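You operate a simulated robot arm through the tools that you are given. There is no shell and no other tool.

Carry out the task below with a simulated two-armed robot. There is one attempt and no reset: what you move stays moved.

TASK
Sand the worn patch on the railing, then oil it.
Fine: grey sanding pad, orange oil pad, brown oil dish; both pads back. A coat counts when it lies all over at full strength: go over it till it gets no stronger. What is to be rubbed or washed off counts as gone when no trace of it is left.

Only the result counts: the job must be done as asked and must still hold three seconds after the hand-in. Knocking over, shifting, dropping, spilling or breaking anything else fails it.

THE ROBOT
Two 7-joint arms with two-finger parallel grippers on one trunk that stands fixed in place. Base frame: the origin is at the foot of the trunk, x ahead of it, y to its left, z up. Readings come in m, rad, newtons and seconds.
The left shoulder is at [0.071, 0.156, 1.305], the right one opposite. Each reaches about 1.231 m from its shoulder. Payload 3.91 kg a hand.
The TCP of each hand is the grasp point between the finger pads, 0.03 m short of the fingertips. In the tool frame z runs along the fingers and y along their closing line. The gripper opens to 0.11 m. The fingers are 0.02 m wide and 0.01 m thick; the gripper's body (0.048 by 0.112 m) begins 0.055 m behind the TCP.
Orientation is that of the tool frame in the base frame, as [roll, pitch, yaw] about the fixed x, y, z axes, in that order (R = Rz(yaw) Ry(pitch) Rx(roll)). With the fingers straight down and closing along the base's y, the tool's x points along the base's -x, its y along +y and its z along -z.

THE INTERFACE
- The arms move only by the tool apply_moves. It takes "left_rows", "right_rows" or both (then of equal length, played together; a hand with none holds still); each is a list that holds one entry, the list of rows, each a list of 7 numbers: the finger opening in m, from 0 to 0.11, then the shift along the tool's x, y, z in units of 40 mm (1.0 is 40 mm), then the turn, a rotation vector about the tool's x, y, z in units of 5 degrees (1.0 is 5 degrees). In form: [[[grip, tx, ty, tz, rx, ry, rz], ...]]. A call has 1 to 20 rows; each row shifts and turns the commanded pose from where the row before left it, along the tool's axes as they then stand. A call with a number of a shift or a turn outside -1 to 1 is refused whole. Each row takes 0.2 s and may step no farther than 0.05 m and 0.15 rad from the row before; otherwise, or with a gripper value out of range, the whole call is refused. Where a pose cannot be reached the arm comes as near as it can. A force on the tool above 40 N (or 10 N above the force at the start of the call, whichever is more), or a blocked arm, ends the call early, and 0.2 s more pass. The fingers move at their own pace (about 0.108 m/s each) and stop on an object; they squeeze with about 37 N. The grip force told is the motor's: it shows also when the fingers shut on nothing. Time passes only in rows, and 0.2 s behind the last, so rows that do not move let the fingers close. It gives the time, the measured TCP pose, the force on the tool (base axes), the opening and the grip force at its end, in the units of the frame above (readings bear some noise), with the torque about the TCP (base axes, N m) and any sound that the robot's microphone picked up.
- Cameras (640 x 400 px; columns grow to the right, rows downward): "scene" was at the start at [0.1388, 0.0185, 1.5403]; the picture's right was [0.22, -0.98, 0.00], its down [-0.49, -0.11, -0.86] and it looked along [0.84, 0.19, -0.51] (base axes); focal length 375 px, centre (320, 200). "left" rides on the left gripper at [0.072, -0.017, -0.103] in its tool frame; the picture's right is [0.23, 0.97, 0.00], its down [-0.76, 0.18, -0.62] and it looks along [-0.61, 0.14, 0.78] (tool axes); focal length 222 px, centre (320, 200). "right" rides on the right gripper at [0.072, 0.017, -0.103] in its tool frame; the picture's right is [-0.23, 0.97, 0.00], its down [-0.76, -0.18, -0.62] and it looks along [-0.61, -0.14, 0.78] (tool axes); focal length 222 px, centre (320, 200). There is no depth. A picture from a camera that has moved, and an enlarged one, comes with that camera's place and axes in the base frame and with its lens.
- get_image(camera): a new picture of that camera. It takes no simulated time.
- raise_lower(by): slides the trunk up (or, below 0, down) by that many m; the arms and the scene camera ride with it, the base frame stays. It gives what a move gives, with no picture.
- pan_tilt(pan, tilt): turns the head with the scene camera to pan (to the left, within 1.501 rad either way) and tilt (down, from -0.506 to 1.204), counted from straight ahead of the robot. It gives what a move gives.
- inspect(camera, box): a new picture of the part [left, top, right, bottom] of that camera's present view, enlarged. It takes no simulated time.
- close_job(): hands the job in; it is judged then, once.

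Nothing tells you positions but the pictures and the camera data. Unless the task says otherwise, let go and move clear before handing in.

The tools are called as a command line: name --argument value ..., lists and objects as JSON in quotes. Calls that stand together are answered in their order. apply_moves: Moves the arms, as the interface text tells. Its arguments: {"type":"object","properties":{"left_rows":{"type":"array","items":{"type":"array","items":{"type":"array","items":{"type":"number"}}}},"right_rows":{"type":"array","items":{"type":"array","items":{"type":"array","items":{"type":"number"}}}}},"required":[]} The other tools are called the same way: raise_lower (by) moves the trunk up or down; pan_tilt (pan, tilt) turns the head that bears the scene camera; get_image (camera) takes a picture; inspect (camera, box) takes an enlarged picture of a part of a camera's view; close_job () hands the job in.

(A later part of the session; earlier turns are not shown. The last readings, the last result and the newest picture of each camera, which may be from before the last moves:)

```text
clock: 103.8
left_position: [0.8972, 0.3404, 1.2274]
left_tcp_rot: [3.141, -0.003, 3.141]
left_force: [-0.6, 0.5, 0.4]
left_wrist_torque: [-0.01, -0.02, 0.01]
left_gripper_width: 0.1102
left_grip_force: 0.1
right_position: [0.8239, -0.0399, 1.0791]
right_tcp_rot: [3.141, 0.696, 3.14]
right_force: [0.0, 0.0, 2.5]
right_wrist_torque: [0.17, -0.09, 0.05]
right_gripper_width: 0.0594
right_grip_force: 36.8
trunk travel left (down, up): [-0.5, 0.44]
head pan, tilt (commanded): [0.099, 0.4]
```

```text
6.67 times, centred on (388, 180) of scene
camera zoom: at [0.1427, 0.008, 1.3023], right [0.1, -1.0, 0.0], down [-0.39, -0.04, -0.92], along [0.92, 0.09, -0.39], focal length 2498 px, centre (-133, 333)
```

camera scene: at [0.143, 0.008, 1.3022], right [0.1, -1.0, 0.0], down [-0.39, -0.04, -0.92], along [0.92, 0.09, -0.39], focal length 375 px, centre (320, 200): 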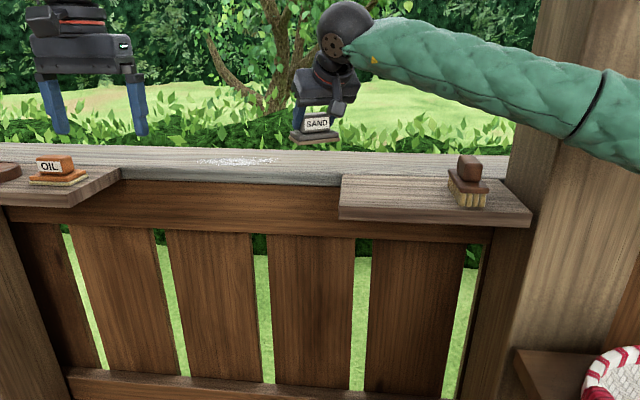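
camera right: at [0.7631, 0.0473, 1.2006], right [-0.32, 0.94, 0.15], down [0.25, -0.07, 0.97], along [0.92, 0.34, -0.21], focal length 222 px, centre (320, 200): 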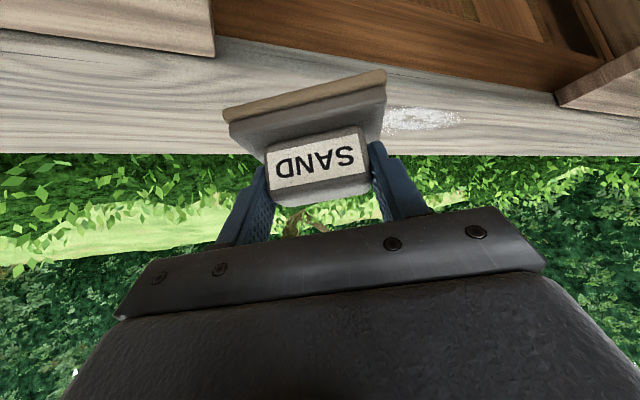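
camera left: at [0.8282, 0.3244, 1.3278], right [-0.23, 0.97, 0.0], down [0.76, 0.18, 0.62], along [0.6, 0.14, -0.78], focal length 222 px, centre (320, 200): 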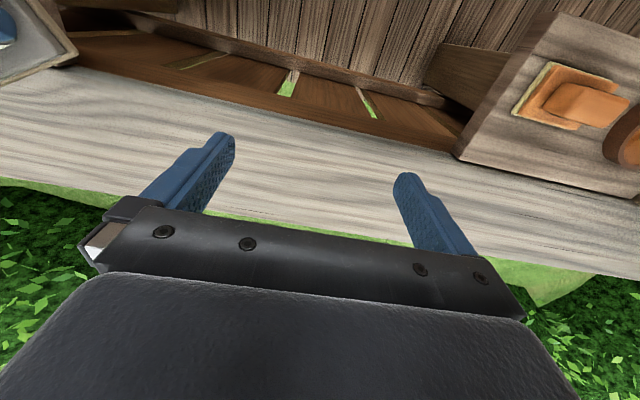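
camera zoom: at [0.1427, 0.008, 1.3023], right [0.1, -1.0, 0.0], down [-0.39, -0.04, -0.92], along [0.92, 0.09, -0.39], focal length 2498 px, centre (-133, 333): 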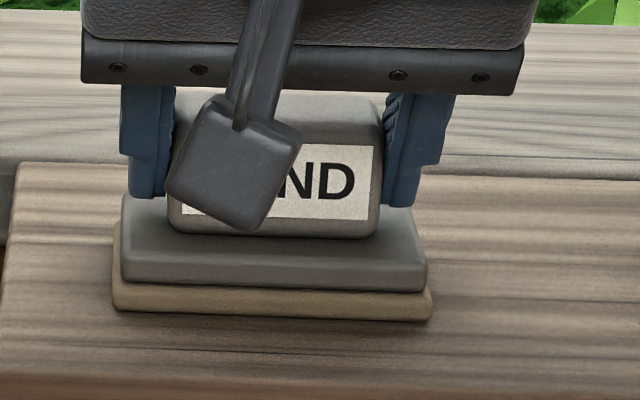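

The pad is resting on the shelf in its original position. I'll release it and lift clear.

apply_moves --right_rows '[[[0.07, 0, 0, 0, 0, 0, 0], [0.11, 0, 0, 0, 0, 0, 0], [0.11, 0, 0, 0, 0, 0, 0], [0.11, -0.1, 0, -0.12, 0, 0, 0], [0.11, -0.32, 0, -0.383, 0, 0, 0], [0.11, -0.643, 0, -0.766, 0, 0, 0], [0.11, -0.643, 0, -0.766, 0, 0, 0], [0.11, 0, 0, 0, 0, 0, 0]]]'

inspect --camera "scene" --box '[340, 150, 436, 210]'

get_image --camera "scene"

```text
clock: 105.6
left_position: [0.8974, 0.3387, 1.226]
left_tcp_rot: [3.139, -0.003, 3.141]
left_force: [0.9, 0.1, 0.3]
left_wrist_torque: [0.01, 0.04, 0.03]
left_gripper_width: 0.1097
left_grip_force: 0.1
right_position: [0.8263, -0.0429, 1.182]
right_tcp_rot: [3.141, 0.698, 3.14]
right_force: [0.3, 0.4, -0.3]
right_wrist_torque: [0.02, 0.0, -0.01]
right_gripper_width: 0.1102
right_grip_force: 0.0
trunk travel left (down, up): [-0.5, 0.44]
head pan, tilt (commanded): [0.099, 0.4]
```

```text
6.67 times, centred on (388, 180) of scene
camera zoom: at [0.1434, 0.0076, 1.3021], right [0.1, -1.0, 0.0], down [-0.39, -0.04, -0.92], along [0.92, 0.09, -0.39], focal length 2498 px, centre (-133, 333)
```

zoom: 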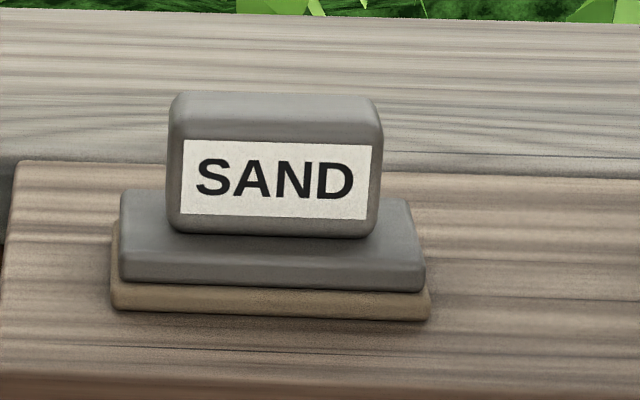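

```text
taken
camera scene: at [0.1434, 0.0076, 1.3021], right [0.1, -1.0, 0.0], down [-0.39, -0.04, -0.92], along [0.92, 0.09, -0.39], focal length 375 px, centre (320, 200)
```

scene: 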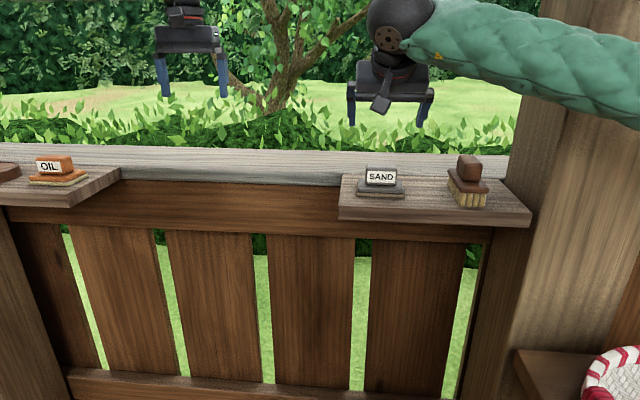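

The grey pad is back where it was. Now I'll retract the right arm to a folded, safe position.

apply_moves --right_rows '[[[0.11, 0.766, 0, -0.643, 0, 0, 0], [0.11, 0.766, 0, -0.643, 0, 0, 0], [0.11, 0.766, 0, -0.643, 0, 0, 0], [0.11, 0, 0, 0, 0, 1, 0], [0.11, 0, 0, 0, 0, 1, 0], [0.11, 0, 0, 0, 0, 1, 0], [0.11, 0, 0, 0, 0, 1, 0], [0.11, 0, 0, 0, 0, 1, 0], [0.11, 0, 0, 0, 0, 1, 0], [0.11, 0, 0, 0, 0, 1, 0], [0.11, 0, 0, 0, 0, 1, 0], [0.11, 0.9, -0.5, 0, 0, 0, 0], [0.11, 0.9, -0.5, 0, 0, 0, 0], [0.11, 0.9, -0.5, 0, 0, 0, 0], [0.11, 0.9, -0.5, 0, 0, 0, 0], [0.11, 0.9, -0.5, 0, 0, 0, 0], [0.11, 0.9, -0.5, 0, 0, 0, 0]]]'

get_image --camera "scene"

```text
clock: 109.2
left_position: [0.8965, 0.3394, 1.2277]
left_tcp_rot: [3.138, -0.002, -3.14]
left_force: [-0.3, 0.1, -0.2]
left_wrist_torque: [0.0, -0.03, 0.01]
left_gripper_width: 0.11
left_grip_force: 0.0
right_position: [0.487, -0.1561, 1.1871]
right_tcp_rot: [3.141, 0.0, 3.14]
right_force: [-0.3, 0.2, 0.8]
right_wrist_torque: [-0.01, -0.02, -0.01]
right_gripper_width: 0.1103
right_grip_force: 0.0
trunk travel left (down, up): [-0.5, 0.44]
head pan, tilt (commanded): [0.099, 0.4]
```

```text
taken
camera scene: at [0.142, 0.0073, 1.3024], right [0.1, -0.99, 0.0], down [-0.39, -0.04, -0.92], along [0.92, 0.09, -0.39], focal length 375 px, centre (320, 200)
```

scene: 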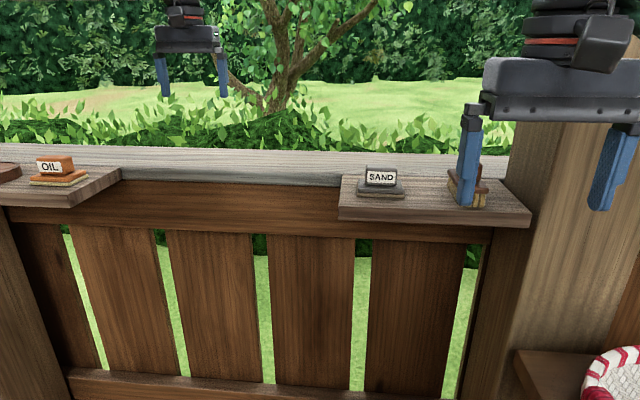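

The right arm is out of the way. Next I'll move the left hand over to the oil shelf to look down at the orange pad and the dish.

apply_moves --left_rows '[[[0.11, 0.46, 0.816, 0, 0, 0, 0], [0.11, 0.46, 0.816, 0, 0, 0, 0], [0.11, 0.46, 0.816, 0, 0, 0, 0], [0.11, 0.46, 0.816, 0, 0, 0, 0], [0.11, 0.46, 0.816, 0, 0, 0, 0], [0.11, 0.46, 0.816, 0, 0, 0, 0], [0.11, 0.46, 0.816, 0, 0, 0, 0], [0.11, 0.46, 0.816, 0, 0, 0, 0]]]'

pan_tilt --pan 0.65 --tilt 0.35

get_image --camera "scene"

get_image --camera "left"

```text
clock: 111.0
left_position: [0.75, 0.6015, 1.2252]
left_tcp_rot: [-3.141, -0.001, 3.141]
left_force: [-0.4, 0.3, -0.8]
left_wrist_torque: [-0.01, -0.02, 0.0]
left_gripper_width: 0.1102
left_grip_force: 0.0
right_position: [0.4865, -0.1556, 1.1868]
right_tcp_rot: [-3.141, 0.002, 3.137]
right_force: [-0.1, 0.7, 0.5]
right_wrist_torque: [-0.03, 0.0, 0.02]
right_gripper_width: 0.1103
right_grip_force: 0.1
trunk travel left (down, up): [-0.5, 0.44]
head pan, tilt (commanded): [0.099, 0.4]
```

```text
clock: 112.0
left_position: [0.7505, 0.6019, 1.2254]
left_tcp_rot: [3.14, -0.001, -3.141]
left_force: [0.4, -0.4, -0.1]
left_wrist_torque: [-0.01, 0.0, -0.02]
left_gripper_width: 0.11
left_grip_force: 0.0
right_position: [0.4879, -0.1569, 1.1866]
right_tcp_rot: [3.141, 0.0, 3.14]
right_force: [-0.7, -0.3, -0.3]
right_wrist_torque: [-0.01, 0.01, -0.03]
right_gripper_width: 0.1101
right_grip_force: 0.0
trunk travel left (down, up): [-0.5, 0.44]
head pan, tilt (commanded): [0.649, 0.351]
```

```text
taken
camera scene: at [0.1247, 0.0551, 1.3068], right [0.6, -0.8, 0.0], down [-0.27, -0.21, -0.94], along [0.75, 0.57, -0.34], focal length 375 px, centre (320, 200)
```

scene: 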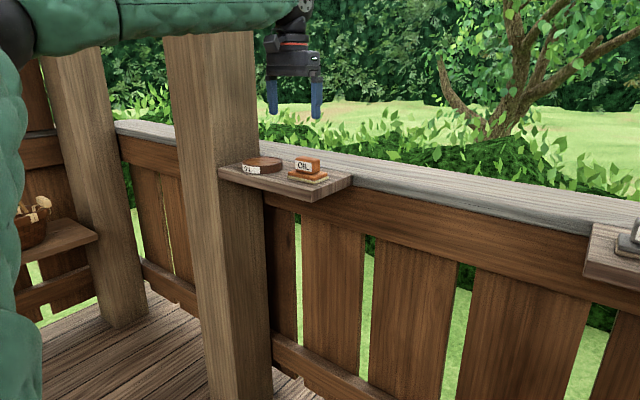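

```text
taken
camera left: at [0.6779, 0.5848, 1.3288], right [-0.23, 0.97, 0.0], down [0.76, 0.18, 0.62], along [0.6, 0.14, -0.78], focal length 222 px, centre (320, 200)
```

left: 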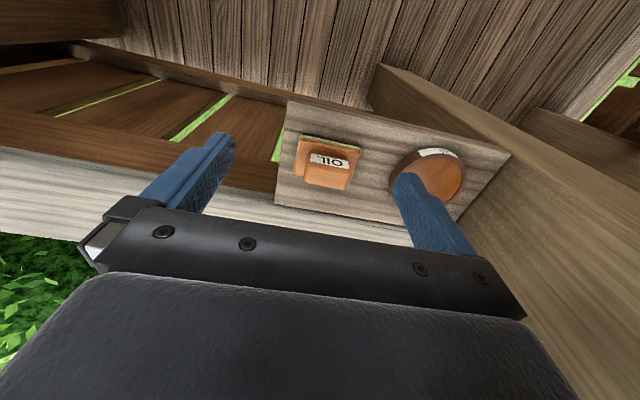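

inspect --camera "scene" --box '[220, 135, 348, 215]'

inspect --camera "left" --box '[270, 95, 510, 245]'

```text
5.00 times, centred on (284, 175) of scene
camera zoom: at [0.1247, 0.0551, 1.3068], right [0.6, -0.8, 0.0], down [-0.27, -0.21, -0.94], along [0.75, 0.57, -0.34], focal length 1873 px, centre (500, 325)
```

zoom: 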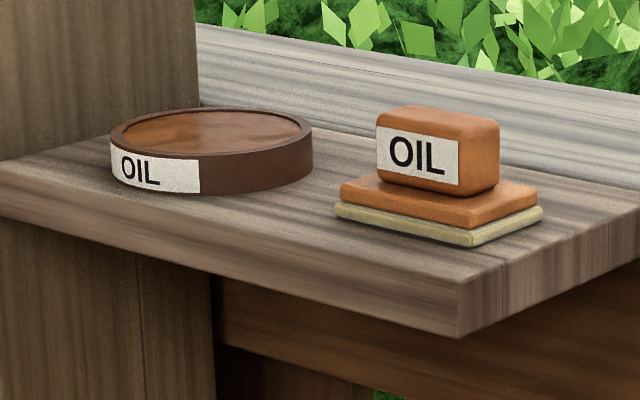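

```text
2.67 times, centred on (390, 170) of left
camera zoom: at [0.6779, 0.5848, 1.3288], right [-0.23, 0.97, 0.0], down [0.76, 0.18, 0.62], along [0.6, 0.14, -0.78], focal length 592 px, centre (133, 280)
```

zoom: 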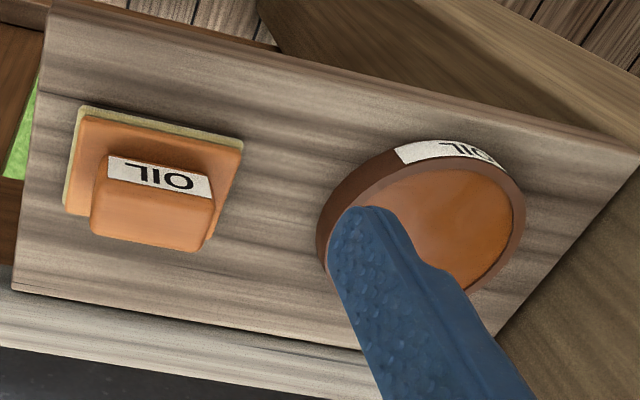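

The dish rim centre is near (0.826, 0.789, 1.05), and the orange pad handle is near (0.836, 0.637). I'll tilt the left hand the same way and bring it above the orange pad.

apply_moves --left_rows '[[[0.11, 0, 0, 0, 0, -1, 0], [0.11, 0, 0, 0, 0, -1, 0], [0.11, 0, 0, 0, 0, -1, 0], [0.11, 0, 0, 0, 0, -1, 0], [0.11, 0, 0, 0, 0, -1, 0], [0.11, 0, 0, 0, 0, -1, 0], [0.11, 0, 0, 0, 0, -1, 0], [0.11, 0, 0, 0, 0, -1, 0], [0.11, -0.152, 0.219, 0.577, 0, 0, 0], [0.11, -0.152, 0.219, 0.577, 0, 0, 0], [0.11, -0.152, 0.219, 0.577, 0, 0, 0], [0.11, -0.152, 0.219, 0.577, 0, 0, 0], [0.11, 0, 0, 0, 0, 0, 0]]]'

get_image --camera "scene"

get_image --camera "left"

```text
clock: 114.8
left_position: [0.8264, 0.6363, 1.1686]
left_tcp_rot: [3.14, 0.697, 3.139]
left_force: [-0.1, -0.2, 0.8]
left_wrist_torque: [0.02, 0.01, -0.02]
left_gripper_width: 0.1101
left_grip_force: 0.1
right_position: [0.4875, -0.1566, 1.1872]
right_tcp_rot: [-3.141, 0.001, 3.141]
right_force: [0.1, 0.0, -0.9]
right_wrist_torque: [0.0, -0.02, -0.01]
right_gripper_width: 0.11
right_grip_force: 0.1
trunk travel left (down, up): [-0.5, 0.44]
head pan, tilt (commanded): [0.649, 0.351]
```

```text
taken
camera scene: at [0.1239, 0.0551, 1.3069], right [0.6, -0.8, 0.0], down [-0.27, -0.21, -0.94], along [0.75, 0.57, -0.34], focal length 375 px, centre (320, 200)
```

scene: 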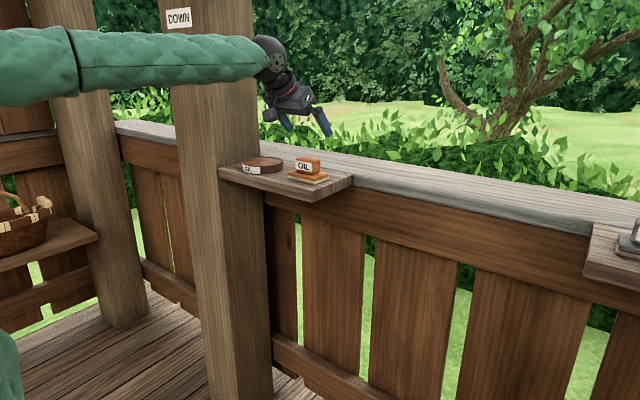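

```text
taken
camera left: at [0.7041, 0.6198, 1.2006], right [-0.17, 0.97, -0.14], down [0.18, 0.18, 0.97], along [0.97, 0.14, -0.21], focal length 222 px, centre (320, 200)
```

left: 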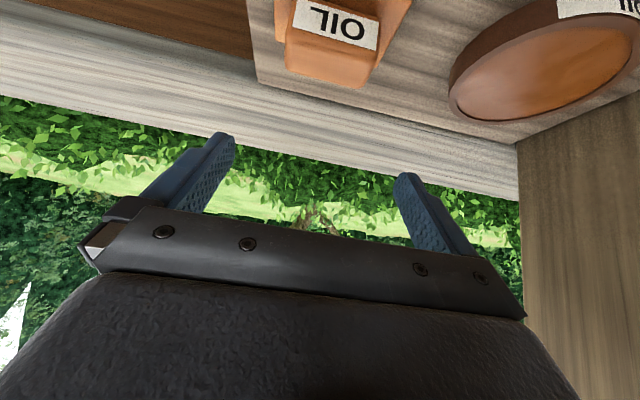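

apply_moves --left_rows '[[[0.11, 0.482, 0, 0.5745, 0, 0, 0], [0.11, 0.482, 0, 0.5745, 0, 0, 0], [0.11, 0, 0, 0, 0, 0, 0]]]'

inspect --camera "scene" --box '[236, 110, 364, 190]'

inspect --camera "left" --box '[160, 40, 480, 240]'

```text
clock: 115.6
left_position: [0.8247, 0.6354, 1.1062]
left_tcp_rot: [3.139, 0.696, 3.14]
left_force: [0.3, 0.2, 0.6]
left_wrist_torque: [-0.01, -0.03, -0.03]
left_gripper_width: 0.1096
left_grip_force: 0.1
right_position: [0.4877, -0.1559, 1.1877]
right_tcp_rot: [3.14, 0.0, 3.139]
right_force: [0.5, -0.5, 0.9]
right_wrist_torque: [0.02, -0.04, -0.03]
right_gripper_width: 0.11
right_grip_force: 0.0
trunk travel left (down, up): [-0.5, 0.44]
head pan, tilt (commanded): [0.649, 0.351]
```

```text
5.00 times, centred on (300, 150) of scene
camera zoom: at [0.1243, 0.0549, 1.3069], right [0.6, -0.8, 0.0], down [-0.27, -0.21, -0.94], along [0.75, 0.57, -0.34], focal length 1873 px, centre (420, 450)
```

zoom: 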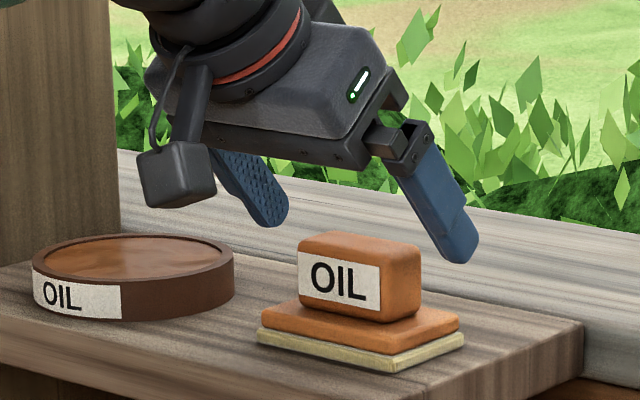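

```text
2.00 times, centred on (320, 140) of left
camera zoom: at [0.7045, 0.6199, 1.1386], right [-0.17, 0.97, -0.14], down [0.18, 0.18, 0.97], along [0.97, 0.14, -0.21], focal length 444 px, centre (320, 320)
```

zoom: 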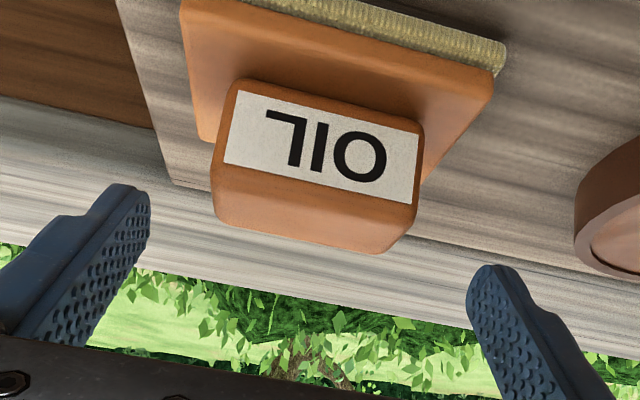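

apply_moves --left_rows '[[[0.11, 0.2, 0, 0.24, 0, 0, 0], [0.11, 0.21, 0, 0.25, 0, 0, 0], [0.11, 0, 0, 0, 0, 0, 0]]]'

inspect --camera "scene" --box '[236, 110, 364, 190]'

inspect --camera "left" --box '[160, 40, 480, 240]'

```text
clock: 116.4
left_position: [0.8267, 0.6369, 1.0804]
left_tcp_rot: [3.139, 0.696, 3.14]
left_force: [-0.8, -0.1, 0.3]
left_wrist_torque: [0.01, -0.01, 0.0]
left_gripper_width: 0.11
left_grip_force: 0.0
right_position: [0.4877, -0.1561, 1.1854]
right_tcp_rot: [3.141, -0.001, 3.14]
right_force: [-0.3, -0.9, 0.0]
right_wrist_torque: [0.0, 0.04, 0.0]
right_gripper_width: 0.11
right_grip_force: 0.1
trunk travel left (down, up): [-0.5, 0.44]
head pan, tilt (commanded): [0.649, 0.351]
```

```text
5.00 times, centred on (300, 150) of scene
camera zoom: at [0.1247, 0.055, 1.3068], right [0.6, -0.8, 0.0], down [-0.27, -0.21, -0.94], along [0.75, 0.57, -0.34], focal length 1873 px, centre (420, 450)
```

zoom: 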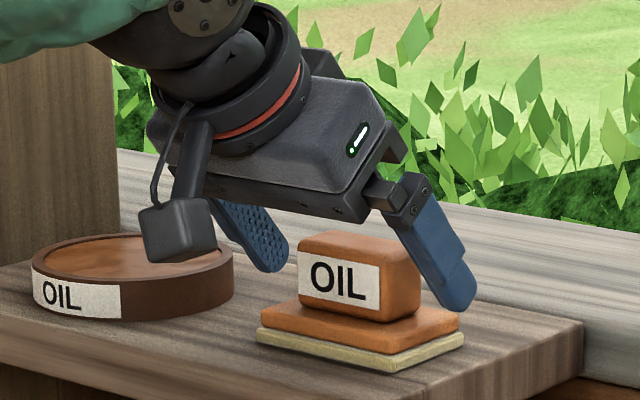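

```text
2.00 times, centred on (320, 140) of left
camera zoom: at [0.7049, 0.6207, 1.1141], right [-0.17, 0.97, -0.14], down [0.18, 0.18, 0.97], along [0.97, 0.14, -0.21], focal length 444 px, centre (320, 320)
```

zoom: 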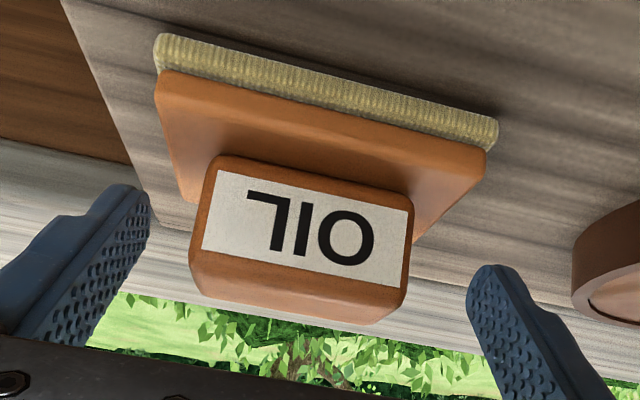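

The handle sits about 5 mm to the right of the finger centre, so I'll shift and then close.

apply_moves --left_rows '[[[0.11, 0, -0.125, 0, 0, 0, 0], [0.0, 0, 0, 0, 0, 0, 0], [0.0, 0, 0, 0, 0, 0, 0], [0.0, 0, 0, 0, 0, 0, 0], [0.0, 0, 0, 0, 0, 0, 0], [0.0, 0, 0, 0, 0, 0, 0]]]'

inspect --camera "left" --box '[160, 40, 480, 240]'

inspect --camera "scene" --box '[236, 110, 364, 190]'

```text
clock: 117.8
left_position: [0.828, 0.6329, 1.0835]
left_tcp_rot: [3.139, 0.695, 3.139]
left_force: [0.3, 0.6, 1.9]
left_wrist_torque: [-0.11, -0.05, -0.01]
left_gripper_width: 0.0596
left_grip_force: 36.7
right_position: [0.4876, -0.1561, 1.186]
right_tcp_rot: [-3.141, 0.0, 3.139]
right_force: [0.7, 0.2, 0.4]
right_wrist_torque: [0.02, 0.01, 0.02]
right_gripper_width: 0.1102
right_grip_force: 0.0
trunk travel left (down, up): [-0.5, 0.44]
head pan, tilt (commanded): [0.649, 0.351]
```

```text
2.00 times, centred on (320, 140) of left
camera zoom: at [0.705, 0.6165, 1.1152], right [-0.17, 0.97, -0.14], down [0.18, 0.18, 0.97], along [0.97, 0.14, -0.21], focal length 444 px, centre (320, 320)
```

zoom: 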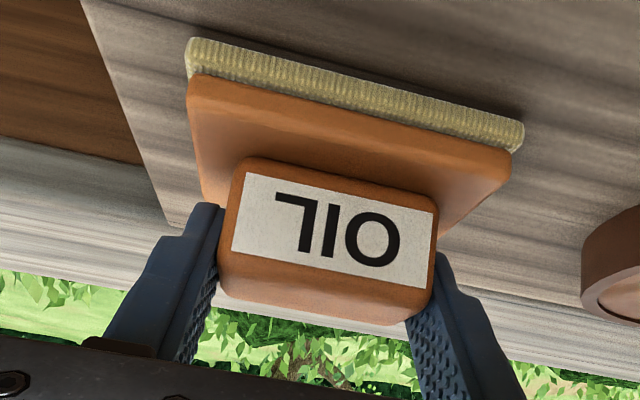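

```text
5.00 times, centred on (300, 150) of scene
camera zoom: at [0.1246, 0.0551, 1.3068], right [0.6, -0.8, 0.0], down [-0.27, -0.21, -0.94], along [0.75, 0.57, -0.34], focal length 1873 px, centre (420, 450)
```

zoom: 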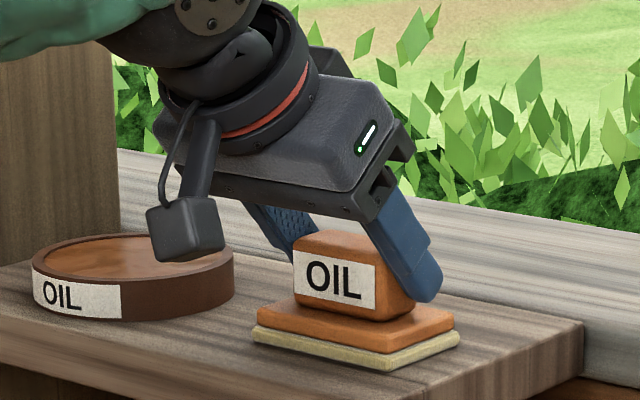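

Gripped. Lifting slowly.

apply_moves --left_rows '[[[0.0, -0.04, 0, -0.048, 0, 0, 0], [0.0, -0.06, 0, -0.07, 0, 0, 0], [0.0, -0.1, 0, -0.12, 0, 0, 0], [0.0, -0.12, 0, -0.14, 0, 0, 0], [0.0, -0.12, 0, -0.14, 0, 0, 0], [0.0, -0.12, 0, -0.14, 0, 0, 0], [0.0, -0.2, 0, -0.24, 0, 0, 0], [0.0, -0.2, 0, -0.24, 0, 0, 0], [0.0, 0, 0, 0, 0, 0, 0]]]'

inspect --camera "left" --box '[160, 40, 480, 240]'

inspect --camera "scene" --box '[220, 90, 380, 190]'

```text
clock: 119.8
left_position: [0.8267, 0.6297, 1.143]
left_tcp_rot: [3.14, 0.694, 3.139]
left_force: [-0.5, -0.3, -1.9]
left_wrist_torque: [0.04, 0.02, -0.02]
left_gripper_width: 0.0595
left_grip_force: 37.3
right_position: [0.4876, -0.1556, 1.1867]
right_tcp_rot: [-3.141, 0.001, 3.139]
right_force: [0.2, 0.4, 0.3]
right_wrist_torque: [0.02, 0.01, 0.02]
right_gripper_width: 0.1098
right_grip_force: 0.0
trunk travel left (down, up): [-0.5, 0.44]
head pan, tilt (commanded): [0.649, 0.351]
```

```text
2.00 times, centred on (320, 140) of left
camera zoom: at [0.7048, 0.6133, 1.1759], right [-0.17, 0.97, -0.14], down [0.19, 0.18, 0.97], along [0.97, 0.14, -0.21], focal length 444 px, centre (320, 320)
```

zoom: 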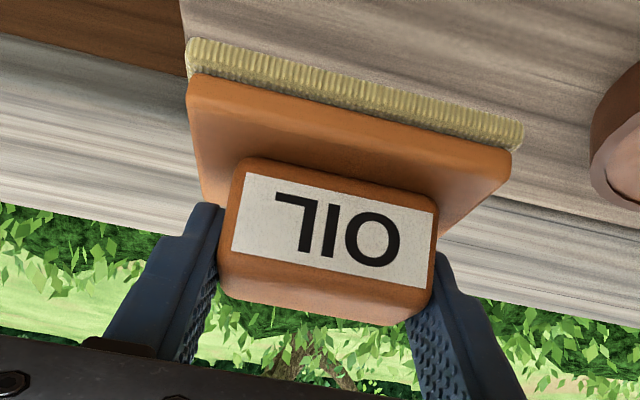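

```text
4.00 times, centred on (300, 140) of scene
camera zoom: at [0.1249, 0.0554, 1.3067], right [0.6, -0.8, 0.0], down [-0.27, -0.21, -0.94], along [0.75, 0.57, -0.34], focal length 1498 px, centre (400, 440)
```

zoom: 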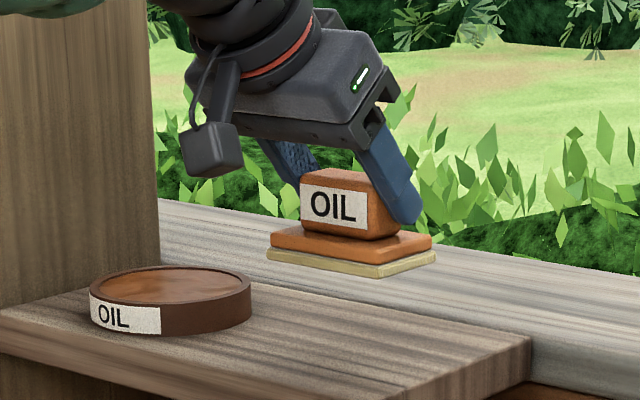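

The pad is held. I'll carry it across to above the oil dish.

apply_moves --left_rows '[[[0.0, 0.01, 0.25, -0.01, 0, 0, 0], [0.0, 0.022, 0.498, -0.018, 0, 0, 0], [0.0, 0.022, 0.498, -0.018, 0, 0, 0], [0.0, 0.022, 0.498, -0.018, 0, 0, 0], [0.0, 0.022, 0.498, -0.018, 0, 0, 0], [0.0, 0.022, 0.498, -0.018, 0, 0, 0], [0.0, 0.022, 0.498, -0.018, 0, 0, 0], [0.0, 0.022, 0.498, -0.018, 0, 0, 0], [0.0, 0.01, 0.25, -0.01, 0, 0, 0], [0.0, 0, 0, 0, 0, 0, 0]]]'

inspect --camera "left" --box '[160, 0, 480, 200]'

inspect --camera "scene" --box '[190, 90, 350, 190]'

```text
clock: 122.0
left_position: [0.8164, 0.7911, 1.1422]
left_tcp_rot: [3.139, 0.698, -3.14]
left_force: [-0.3, 0.0, -1.6]
left_wrist_torque: [0.01, 0.0, -0.04]
left_gripper_width: 0.0595
left_grip_force: 37.0
right_position: [0.4869, -0.1552, 1.1857]
right_tcp_rot: [-3.14, -0.001, 3.141]
right_force: [0.5, 0.1, 0.1]
right_wrist_torque: [0.02, 0.0, 0.0]
right_gripper_width: 0.1101
right_grip_force: 0.0
trunk travel left (down, up): [-0.5, 0.44]
head pan, tilt (commanded): [0.649, 0.351]
```

```text
2.00 times, centred on (320, 100) of left
camera zoom: at [0.6955, 0.7745, 1.175], right [-0.18, 0.97, -0.14], down [0.18, 0.18, 0.97], along [0.97, 0.14, -0.21], focal length 444 px, centre (320, 400)
```

zoom: 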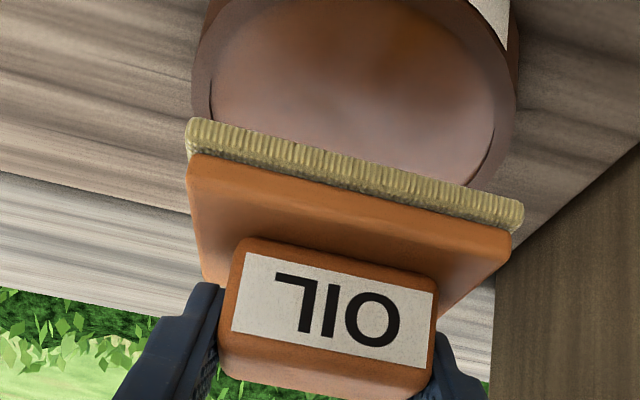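

```text
4.00 times, centred on (270, 140) of scene
camera zoom: at [0.1246, 0.0553, 1.3068], right [0.6, -0.8, 0.0], down [-0.27, -0.21, -0.94], along [0.75, 0.57, -0.34], focal length 1498 px, centre (520, 440)
```

zoom: 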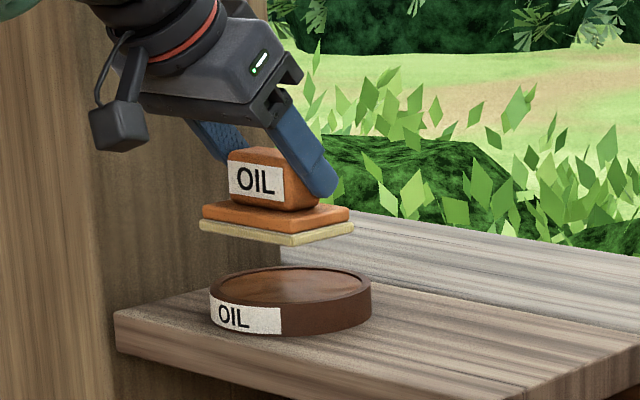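

The pad is roughly above the dish. I'll correct by about 5 mm forward and 4 mm right, then lower toward the oil.

apply_moves --left_rows '[[[0.0, -0.096, -0.1, 0.08, 0, 0, 0], [0.0, 0.193, 0, 0.23, 0, 0, 0], [0.0, 0.193, 0, 0.23, 0, 0, 0], [0.0, 0.13, 0, 0.153, 0, 0, 0], [0.0, 0, 0, 0, 0, 0, 0]]]'

inspect --camera "scene" --box '[210, 115, 306, 175]'

inspect --camera "left" --box '[160, 0, 480, 200]'

```text
clock: 123.2
left_position: [0.8241, 0.7863, 1.1097]
left_tcp_rot: [3.139, 0.696, 3.14]
left_force: [-0.4, -1.2, -0.8]
left_wrist_torque: [-0.01, 0.01, 0.0]
left_gripper_width: 0.0593
left_grip_force: 37.3
right_position: [0.4877, -0.157, 1.1862]
right_tcp_rot: [3.141, 0.002, 3.14]
right_force: [-1.0, 0.1, 0.9]
right_wrist_torque: [0.02, 0.01, 0.01]
right_gripper_width: 0.1102
right_grip_force: 0.0
trunk travel left (down, up): [-0.5, 0.44]
head pan, tilt (commanded): [0.649, 0.351]
```

```text
6.67 times, centred on (258, 145) of scene
camera zoom: at [0.1249, 0.0551, 1.3068], right [0.6, -0.8, 0.0], down [-0.27, -0.21, -0.94], along [0.75, 0.57, -0.34], focal length 2498 px, centre (733, 567)
```

zoom: 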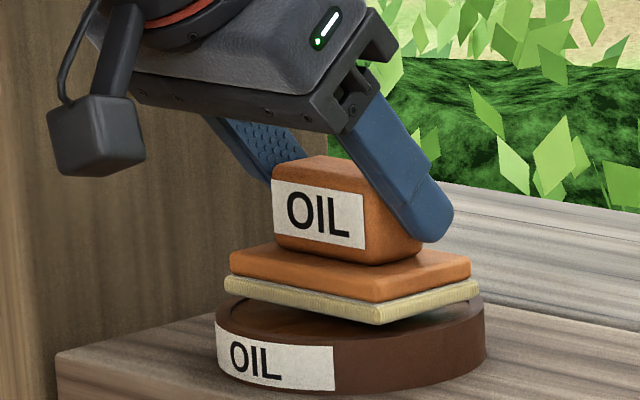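

```text
2.00 times, centred on (320, 100) of left
camera zoom: at [0.7025, 0.7699, 1.1426], right [-0.17, 0.97, -0.14], down [0.19, 0.18, 0.97], along [0.97, 0.14, -0.21], focal length 444 px, centre (320, 400)
```

zoom: 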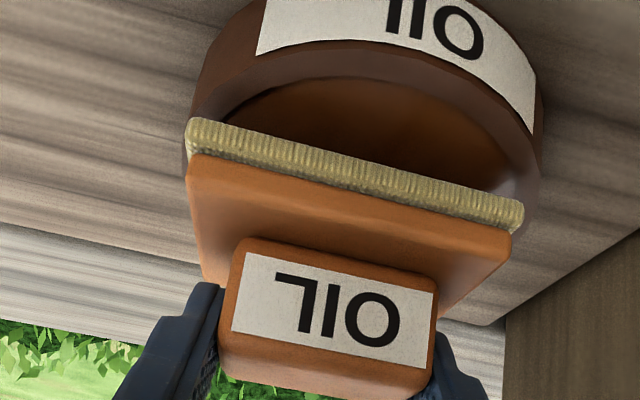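

apply_moves --left_rows '[[[0.0, 0.032, 0, 0.038, 0, 0, 0], [0.0, 0.032, 0, 0.038, 0, 0, 0], [0.0, 0, 0, 0, 0, 0, 0]]]'

```text
clock: 124.0
left_position: [0.824, 0.7885, 1.1065]
left_tcp_rot: [3.139, 0.697, -3.141]
left_force: [0.6, -0.9, -1.3]
left_wrist_torque: [-0.01, -0.02, 0.0]
left_gripper_width: 0.0593
left_grip_force: 37.3
right_position: [0.488, -0.156, 1.1865]
right_tcp_rot: [-3.14, 0.0, 3.14]
right_force: [0.0, 0.7, -0.9]
right_wrist_torque: [-0.01, -0.01, 0.0]
right_gripper_width: 0.1099
right_grip_force: 0.0
trunk travel left (down, up): [-0.5, 0.44]
head pan, tilt (commanded): [0.649, 0.351]
```

apply_moves --left_rows '[[[0.0, 0.032, 0, 0.038, 0, 0, 0], [0.0, 0.016, 0, 0.019, 0, 0, 0], [0.0, 0, 0, 0, 0, 0, 0]]]'

inspect --camera "scene" --box '[210, 115, 306, 175]'

```text
clock: 124.8
left_position: [0.8237, 0.7876, 1.1042]
left_tcp_rot: [3.138, 0.696, -3.141]
left_force: [0.4, 0.1, -0.7]
left_wrist_torque: [0.01, -0.06, 0.01]
left_gripper_width: 0.0593
left_grip_force: 36.9
right_position: [0.4879, -0.1565, 1.1864]
right_tcp_rot: [-3.14, -0.001, 3.14]
right_force: [0.0, 0.4, -0.1]
right_wrist_torque: [-0.02, 0.01, 0.02]
right_gripper_width: 0.1101
right_grip_force: 0.0
trunk travel left (down, up): [-0.5, 0.44]
head pan, tilt (commanded): [0.649, 0.351]
```

```text
6.67 times, centred on (258, 145) of scene
camera zoom: at [0.1247, 0.0553, 1.3068], right [0.6, -0.8, 0.0], down [-0.27, -0.21, -0.94], along [0.75, 0.57, -0.34], focal length 2498 px, centre (733, 567)
```

zoom: 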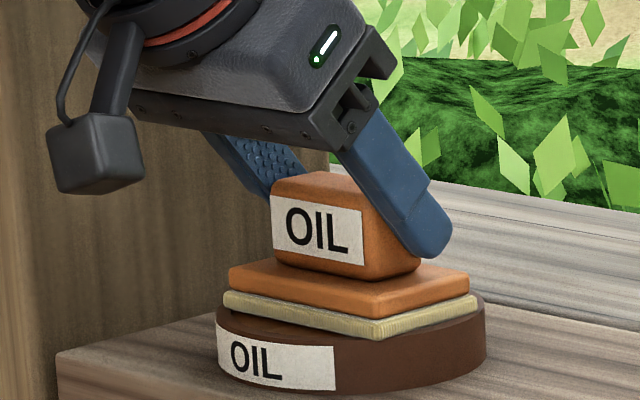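

apply_moves --left_rows '[[[0.0, 0.024, 0, 0.029, 0, 0, 0], [0.0, 0, 0, 0, 0, 0, 0]]]'

```text
clock: 125.4
left_position: [0.8219, 0.7865, 1.1022]
left_tcp_rot: [3.138, 0.698, 3.139]
left_force: [1.4, 1.6, 4.8]
left_wrist_torque: [-0.17, 0.01, 0.05]
left_gripper_width: 0.0597
left_grip_force: 37.3
right_position: [0.4874, -0.1558, 1.1866]
right_tcp_rot: [3.141, 0.001, 3.141]
right_force: [0.1, -0.3, 0.3]
right_wrist_torque: [-0.01, 0.01, 0.01]
right_gripper_width: 0.1101
right_grip_force: 0.0
trunk travel left (down, up): [-0.5, 0.44]
head pan, tilt (commanded): [0.649, 0.351]
```

Contact with the dish at about 6 N. I'll hold briefly to soak, then look.

apply_moves --left_rows '[[[0.0, 0, 0, 0, 0, 0, 0], [0.0, 0, 0, 0, 0, 0, 0], [0.0, 0, 0, 0, 0, 0, 0], [0.0, 0, 0, 0, 0, 0, 0]]]'

inspect --camera "scene" --box '[210, 115, 306, 175]'

inspect --camera "left" --box '[160, 0, 480, 200]'

```text
clock: 126.4
left_position: [0.8232, 0.787, 1.1023]
left_tcp_rot: [3.138, 0.696, 3.14]
left_force: [3.6, 1.5, 8.5]
left_wrist_torque: [-0.05, -0.11, 0.07]
left_gripper_width: 0.0595
left_grip_force: 37.1
right_position: [0.4866, -0.1568, 1.1867]
right_tcp_rot: [-3.141, 0.001, 3.141]
right_force: [0.4, 0.2, 0.1]
right_wrist_torque: [-0.03, -0.04, -0.02]
right_gripper_width: 0.11
right_grip_force: 0.1
trunk travel left (down, up): [-0.5, 0.44]
head pan, tilt (commanded): [0.649, 0.351]
```

```text
6.67 times, centred on (258, 145) of scene
camera zoom: at [0.1243, 0.0548, 1.3069], right [0.6, -0.8, 0.0], down [-0.27, -0.21, -0.94], along [0.75, 0.57, -0.34], focal length 2498 px, centre (733, 567)
```

zoom: 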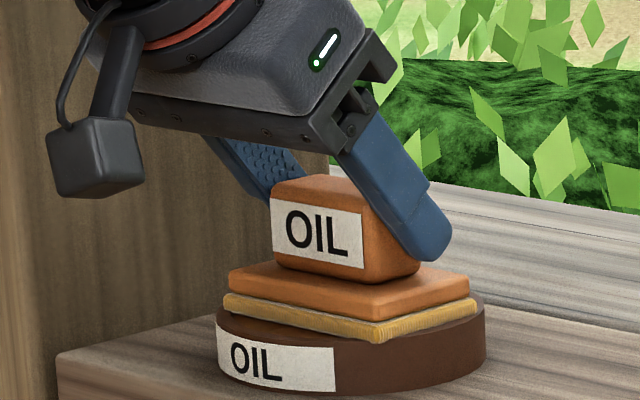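

```text
2.00 times, centred on (320, 100) of left
camera zoom: at [0.7011, 0.7702, 1.1355], right [-0.17, 0.97, -0.14], down [0.18, 0.18, 0.97], along [0.97, 0.14, -0.21], focal length 444 px, centre (320, 400)
```

zoom: 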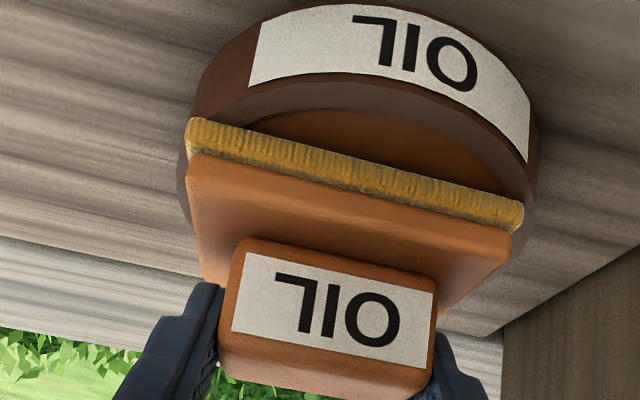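

The sponge has turned amber, so it has taken up oil. Lifting straight off the dish.

apply_moves --left_rows '[[[0.0, -0.05, 0, -0.0575, 0, 0, 0], [0.0, -0.1, 0, -0.115, 0, 0, 0], [0.0, -0.16, 0, -0.19, 0, 0, 0], [0.0, -0.24, 0, -0.287, 0, 0, 0], [0.0, -0.24, 0, -0.287, 0, 0, 0], [0.0, -0.2, 0, -0.24, 0, 0, 0], [0.0, 0, 0, 0, 0, 0, 0]]]'

inspect --camera "scene" --box '[190, 90, 350, 190]'

```text
clock: 128.0
left_position: [0.8248, 0.7884, 1.1648]
left_tcp_rot: [3.14, 0.695, -3.141]
left_force: [-0.1, 0.1, -0.4]
left_wrist_torque: [0.0, 0.0, -0.02]
left_gripper_width: 0.0598
left_grip_force: 36.9
right_position: [0.4891, -0.1552, 1.1867]
right_tcp_rot: [-3.14, -0.001, -3.141]
right_force: [1.0, 0.0, 0.2]
right_wrist_torque: [-0.01, 0.01, 0.0]
right_gripper_width: 0.11
right_grip_force: 0.0
trunk travel left (down, up): [-0.5, 0.44]
head pan, tilt (commanded): [0.649, 0.351]
```

```text
4.00 times, centred on (270, 140) of scene
camera zoom: at [0.1249, 0.0555, 1.3067], right [0.6, -0.8, 0.0], down [-0.27, -0.21, -0.94], along [0.75, 0.57, -0.34], focal length 1498 px, centre (520, 440)
```

zoom: 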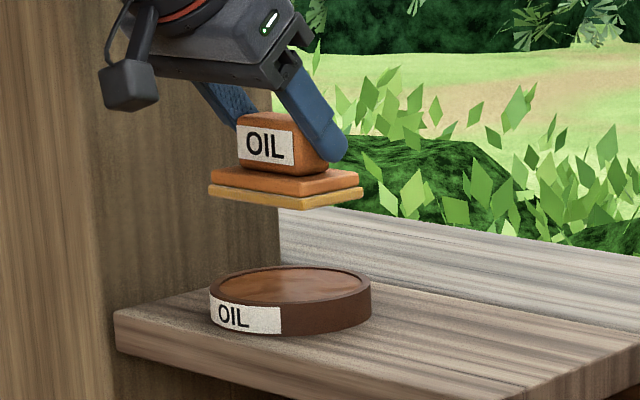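

The dish hasn't moved. I'll carry the oiled pad over to the sanded area.

apply_moves --left_rows '[[[0.0, -0.06, -0.295, 0.077, 0, 0, 0], [0.0, -0.121, -0.589, 0.153, 0, 0, 0], [0.0, -0.121, -0.589, 0.153, 0, 0, 0], [0.0, -0.121, -0.589, 0.153, 0, 0, 0], [0.0, -0.121, -0.589, 0.153, 0, 0, 0], [0.0, -0.121, -0.589, 0.153, 0, 0, 0], [0.0, -0.121, -0.589, 0.153, 0, 0, 0], [0.0, -0.121, -0.589, 0.153, 0, 0, 0], [0.0, -0.121, -0.589, 0.153, 0, 0, 0], [0.0, -0.121, -0.589, 0.153, 0, 0, 0], [0.0, -0.121, -0.589, 0.153, 0, 0, 0], [0.0, -0.121, -0.589, 0.153, 0, 0, 0], [0.0, -0.121, -0.589, 0.153, 0, 0, 0], [0.0, -0.121, -0.589, 0.153, 0, 0, 0], [0.0, -0.121, -0.589, 0.153, 0, 0, 0], [0.0, -0.121, -0.589, 0.153, 0, 0, 0], [0.0, -0.121, -0.589, 0.153, 0, 0, 0], [0.0, -0.121, -0.589, 0.153, 0, 0, 0], [0.0, -0.121, -0.589, 0.153, 0, 0, 0], [0.0, -0.06, -0.295, 0.077, 0, 0, 0]]]'

pan_tilt --pan 0.25 --tilt 0.35

get_image --camera "scene"

get_image --camera "left"

```text
clock: 132.2
left_position: [0.9692, 0.3375, 1.1332]
left_tcp_rot: [3.137, 0.697, 3.141]
left_force: [0.6, 0.4, -1.6]
left_wrist_torque: [-0.03, 0.02, -0.04]
left_gripper_width: 0.0594
left_grip_force: 37.2
right_position: [0.4879, -0.1565, 1.1864]
right_tcp_rot: [3.141, -0.002, 3.139]
right_force: [-0.9, 0.0, -0.2]
right_wrist_torque: [0.0, -0.02, -0.02]
right_gripper_width: 0.1097
right_grip_force: 0.1
trunk travel left (down, up): [-0.5, 0.44]
head pan, tilt (commanded): [0.649, 0.351]
```

```text
clock: 133.0
left_position: [0.9694, 0.3385, 1.1321]
left_tcp_rot: [3.139, 0.695, 3.141]
left_force: [0.3, 0.8, -0.7]
left_wrist_torque: [0.01, -0.01, 0.0]
left_gripper_width: 0.0591
left_grip_force: 36.8
right_position: [0.4875, -0.1569, 1.1864]
right_tcp_rot: [-3.14, 0.002, 3.141]
right_force: [-0.5, 0.0, 0.8]
right_wrist_torque: [-0.04, 0.0, 0.01]
right_gripper_width: 0.1098
right_grip_force: 0.1
trunk travel left (down, up): [-0.5, 0.44]
head pan, tilt (commanded): [0.25, 0.351]
```

```text
taken
camera scene: at [0.141, 0.0218, 1.3068], right [0.25, -0.97, 0.0], down [-0.33, -0.09, -0.94], along [0.91, 0.23, -0.34], focal length 375 px, centre (320, 200)
```

scene: 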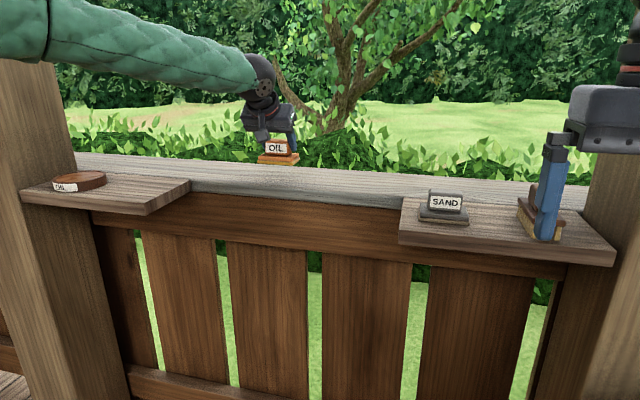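

```text
taken
camera left: at [0.8472, 0.3215, 1.1656], right [-0.17, 0.97, -0.14], down [0.19, 0.18, 0.97], along [0.97, 0.14, -0.21], focal length 222 px, centre (320, 200)
```

left: 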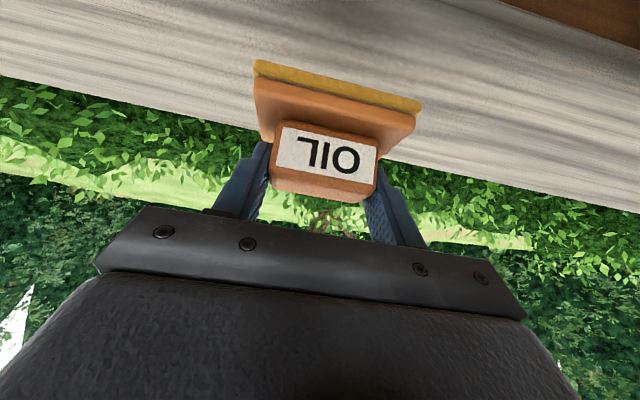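

apply_moves --left_rows '[[[0.0, 0, 0, 0, 0.43, 0, 0.51], [0.0, 0, 0, 0, 0.43, 0, 0.51], [0.0, 0, 0, 0, 0.43, 0, 0.51], [0.0, 0, 0, 0, 0.43, 0, 0.51], [0.0, 0, 0, 0, 0.43, 0, 0.51], [0.0, 0, 0, 0, 0.43, 0, 0.51], [0.0, 0.147, 0.203, 0.226, 0, 0, 0], [0.0, 0.147, 0.203, 0.226, 0, 0, 0], [0.0, 0.147, 0.203, 0.226, 0, 0, 0], [0.0, 0, 0, 0, 0, 0, 0]]]'

inspect --camera "scene" --box '[216, 110, 376, 210]'

```text
clock: 135.2
left_position: [0.9795, 0.3613, 1.1009]
left_tcp_rot: [-3.139, 0.695, 2.792]
left_force: [-0.8, 0.0, -0.7]
left_wrist_torque: [0.03, 0.0, -0.02]
left_gripper_width: 0.0596
left_grip_force: 36.9
right_position: [0.4873, -0.1561, 1.1857]
right_tcp_rot: [-3.141, 0.0, 3.141]
right_force: [-0.7, -0.2, 0.2]
right_wrist_torque: [0.01, 0.01, 0.01]
right_gripper_width: 0.1101
right_grip_force: 0.0
trunk travel left (down, up): [-0.5, 0.44]
head pan, tilt (commanded): [0.25, 0.351]
```

```text
4.00 times, centred on (296, 160) of scene
camera zoom: at [0.1408, 0.0215, 1.3068], right [0.25, -0.97, 0.0], down [-0.33, -0.08, -0.94], along [0.91, 0.23, -0.34], focal length 1498 px, centre (416, 360)
```

zoom: 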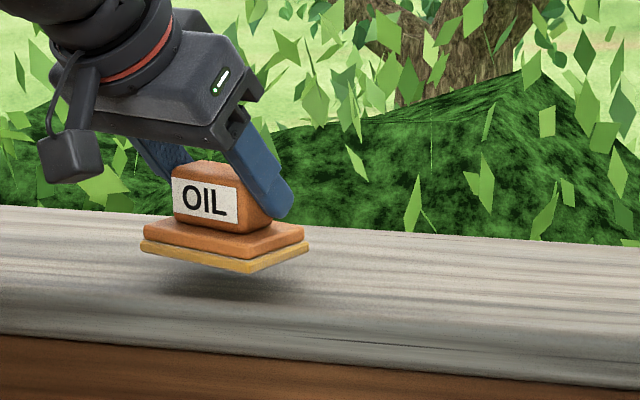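

apply_moves --left_rows '[[[0.0, 0.129, 0, 0.153, 0, 0, 0], [0.0, 0.097, 0, 0.115, 0, 0, 0], [0.0, 0.032, 0, 0.038, 0, 0, 0], [0.0, 0, 0, 0, 0, 0, 0]]]'

```text
clock: 136.2
left_position: [0.9788, 0.361, 1.0839]
left_tcp_rot: [-3.14, 0.695, 2.792]
left_force: [-0.7, 0.1, 0.1]
left_wrist_torque: [-0.01, -0.01, -0.01]
left_gripper_width: 0.0595
left_grip_force: 37.2
right_position: [0.4875, -0.1567, 1.1852]
right_tcp_rot: [-3.141, 0.001, 3.138]
right_force: [0.6, -0.5, -0.2]
right_wrist_torque: [0.0, -0.01, 0.0]
right_gripper_width: 0.1101
right_grip_force: 0.0
trunk travel left (down, up): [-0.5, 0.44]
head pan, tilt (commanded): [0.25, 0.351]
```

apply_moves --left_rows '[[[0.0, 0.04, 0, 0.048, 0, 0, 0], [0.0, -0.131, -0.47, 0.11, 0, 0, 0], [0.0, -0.131, -0.47, 0.11, 0, 0, 0], [0.0, -0.131, -0.47, 0.11, 0, 0, 0]]]'

inspect --camera "scene" --box '[216, 110, 376, 210]'

```text
clock: 137.2
left_position: [0.9803, 0.2985, 1.0825]
left_tcp_rot: [3.139, 0.696, 2.793]
left_force: [-0.1, 0.7, 5.6]
left_wrist_torque: [-0.02, -0.22, 0.11]
left_gripper_width: 0.0594
left_grip_force: 37.2
right_position: [0.4879, -0.1576, 1.1862]
right_tcp_rot: [-3.141, 0.002, 3.14]
right_force: [-0.2, 0.2, -0.2]
right_wrist_torque: [0.01, -0.01, 0.01]
right_gripper_width: 0.1099
right_grip_force: 0.1
trunk travel left (down, up): [-0.5, 0.44]
head pan, tilt (commanded): [0.25, 0.351]
```

```text
4.00 times, centred on (296, 160) of scene
camera zoom: at [0.1405, 0.021, 1.3068], right [0.25, -0.97, 0.0], down [-0.33, -0.08, -0.94], along [0.91, 0.23, -0.34], focal length 1498 px, centre (416, 360)
```

zoom: 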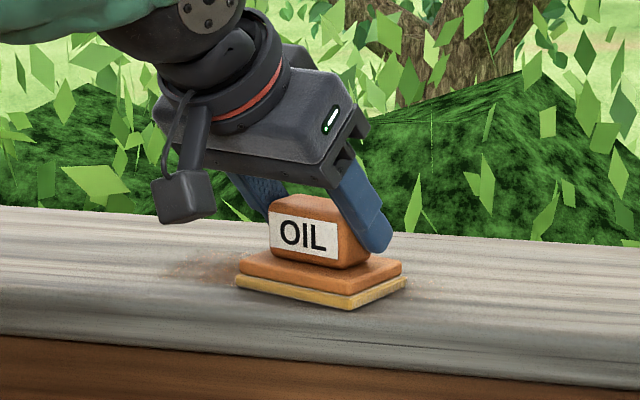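

apply_moves --left_rows '[[[0.0, -0.131, -0.47, 0.11, 0, 0, 0], [0.0, -0.131, -0.47, 0.11, 0, 0, 0], [0.0, -0.131, -0.47, 0.11, 0, 0, 0], [0.0, -0.131, -0.47, 0.11, 0, 0, 0], [0.0, -0.432, 0.205, 0.3625, 0, 0, 0], [0.0, 0.131, 0.47, -0.11, 0, 0, 0], [0.0, 0.131, 0.47, -0.11, 0, 0, 0], [0.0, 0.131, 0.47, -0.11, 0, 0, 0], [0.0, 0.131, 0.47, -0.11, 0, 0, 0], [0.0, 0.131, 0.47, -0.11, 0, 0, 0], [0.0, 0.131, 0.47, -0.11, 0, 0, 0], [0.0, 0.131, 0.47, -0.11, 0, 0, 0], [0.0, 0.131, 0.47, -0.11, 0, 0, 0]]]'

inspect --camera "scene" --box '[216, 110, 376, 210]'

```text
clock: 140.0
left_position: [1.0047, 0.3791, 1.0817]
left_tcp_rot: [3.142, 0.696, 2.792]
left_force: [0.0, 0.1, -0.1]
left_wrist_torque: [-0.01, -0.01, 0.05]
left_gripper_width: 0.0597
left_grip_force: 37.6
right_position: [0.488, -0.1547, 1.186]
right_tcp_rot: [-3.142, -0.001, 3.14]
right_force: [0.2, 0.2, -0.2]
right_wrist_torque: [0.03, -0.01, 0.01]
right_gripper_width: 0.11
right_grip_force: 0.1
trunk travel left (down, up): [-0.5, 0.44]
head pan, tilt (commanded): [0.25, 0.351]
```

```text
4.00 times, centred on (296, 160) of scene
camera zoom: at [0.141, 0.0221, 1.3068], right [0.25, -0.97, 0.0], down [-0.33, -0.09, -0.94], along [0.91, 0.23, -0.34], focal length 1498 px, centre (416, 360)
```

zoom: 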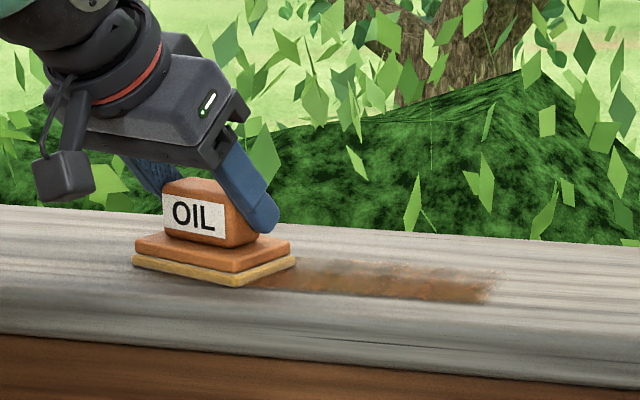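

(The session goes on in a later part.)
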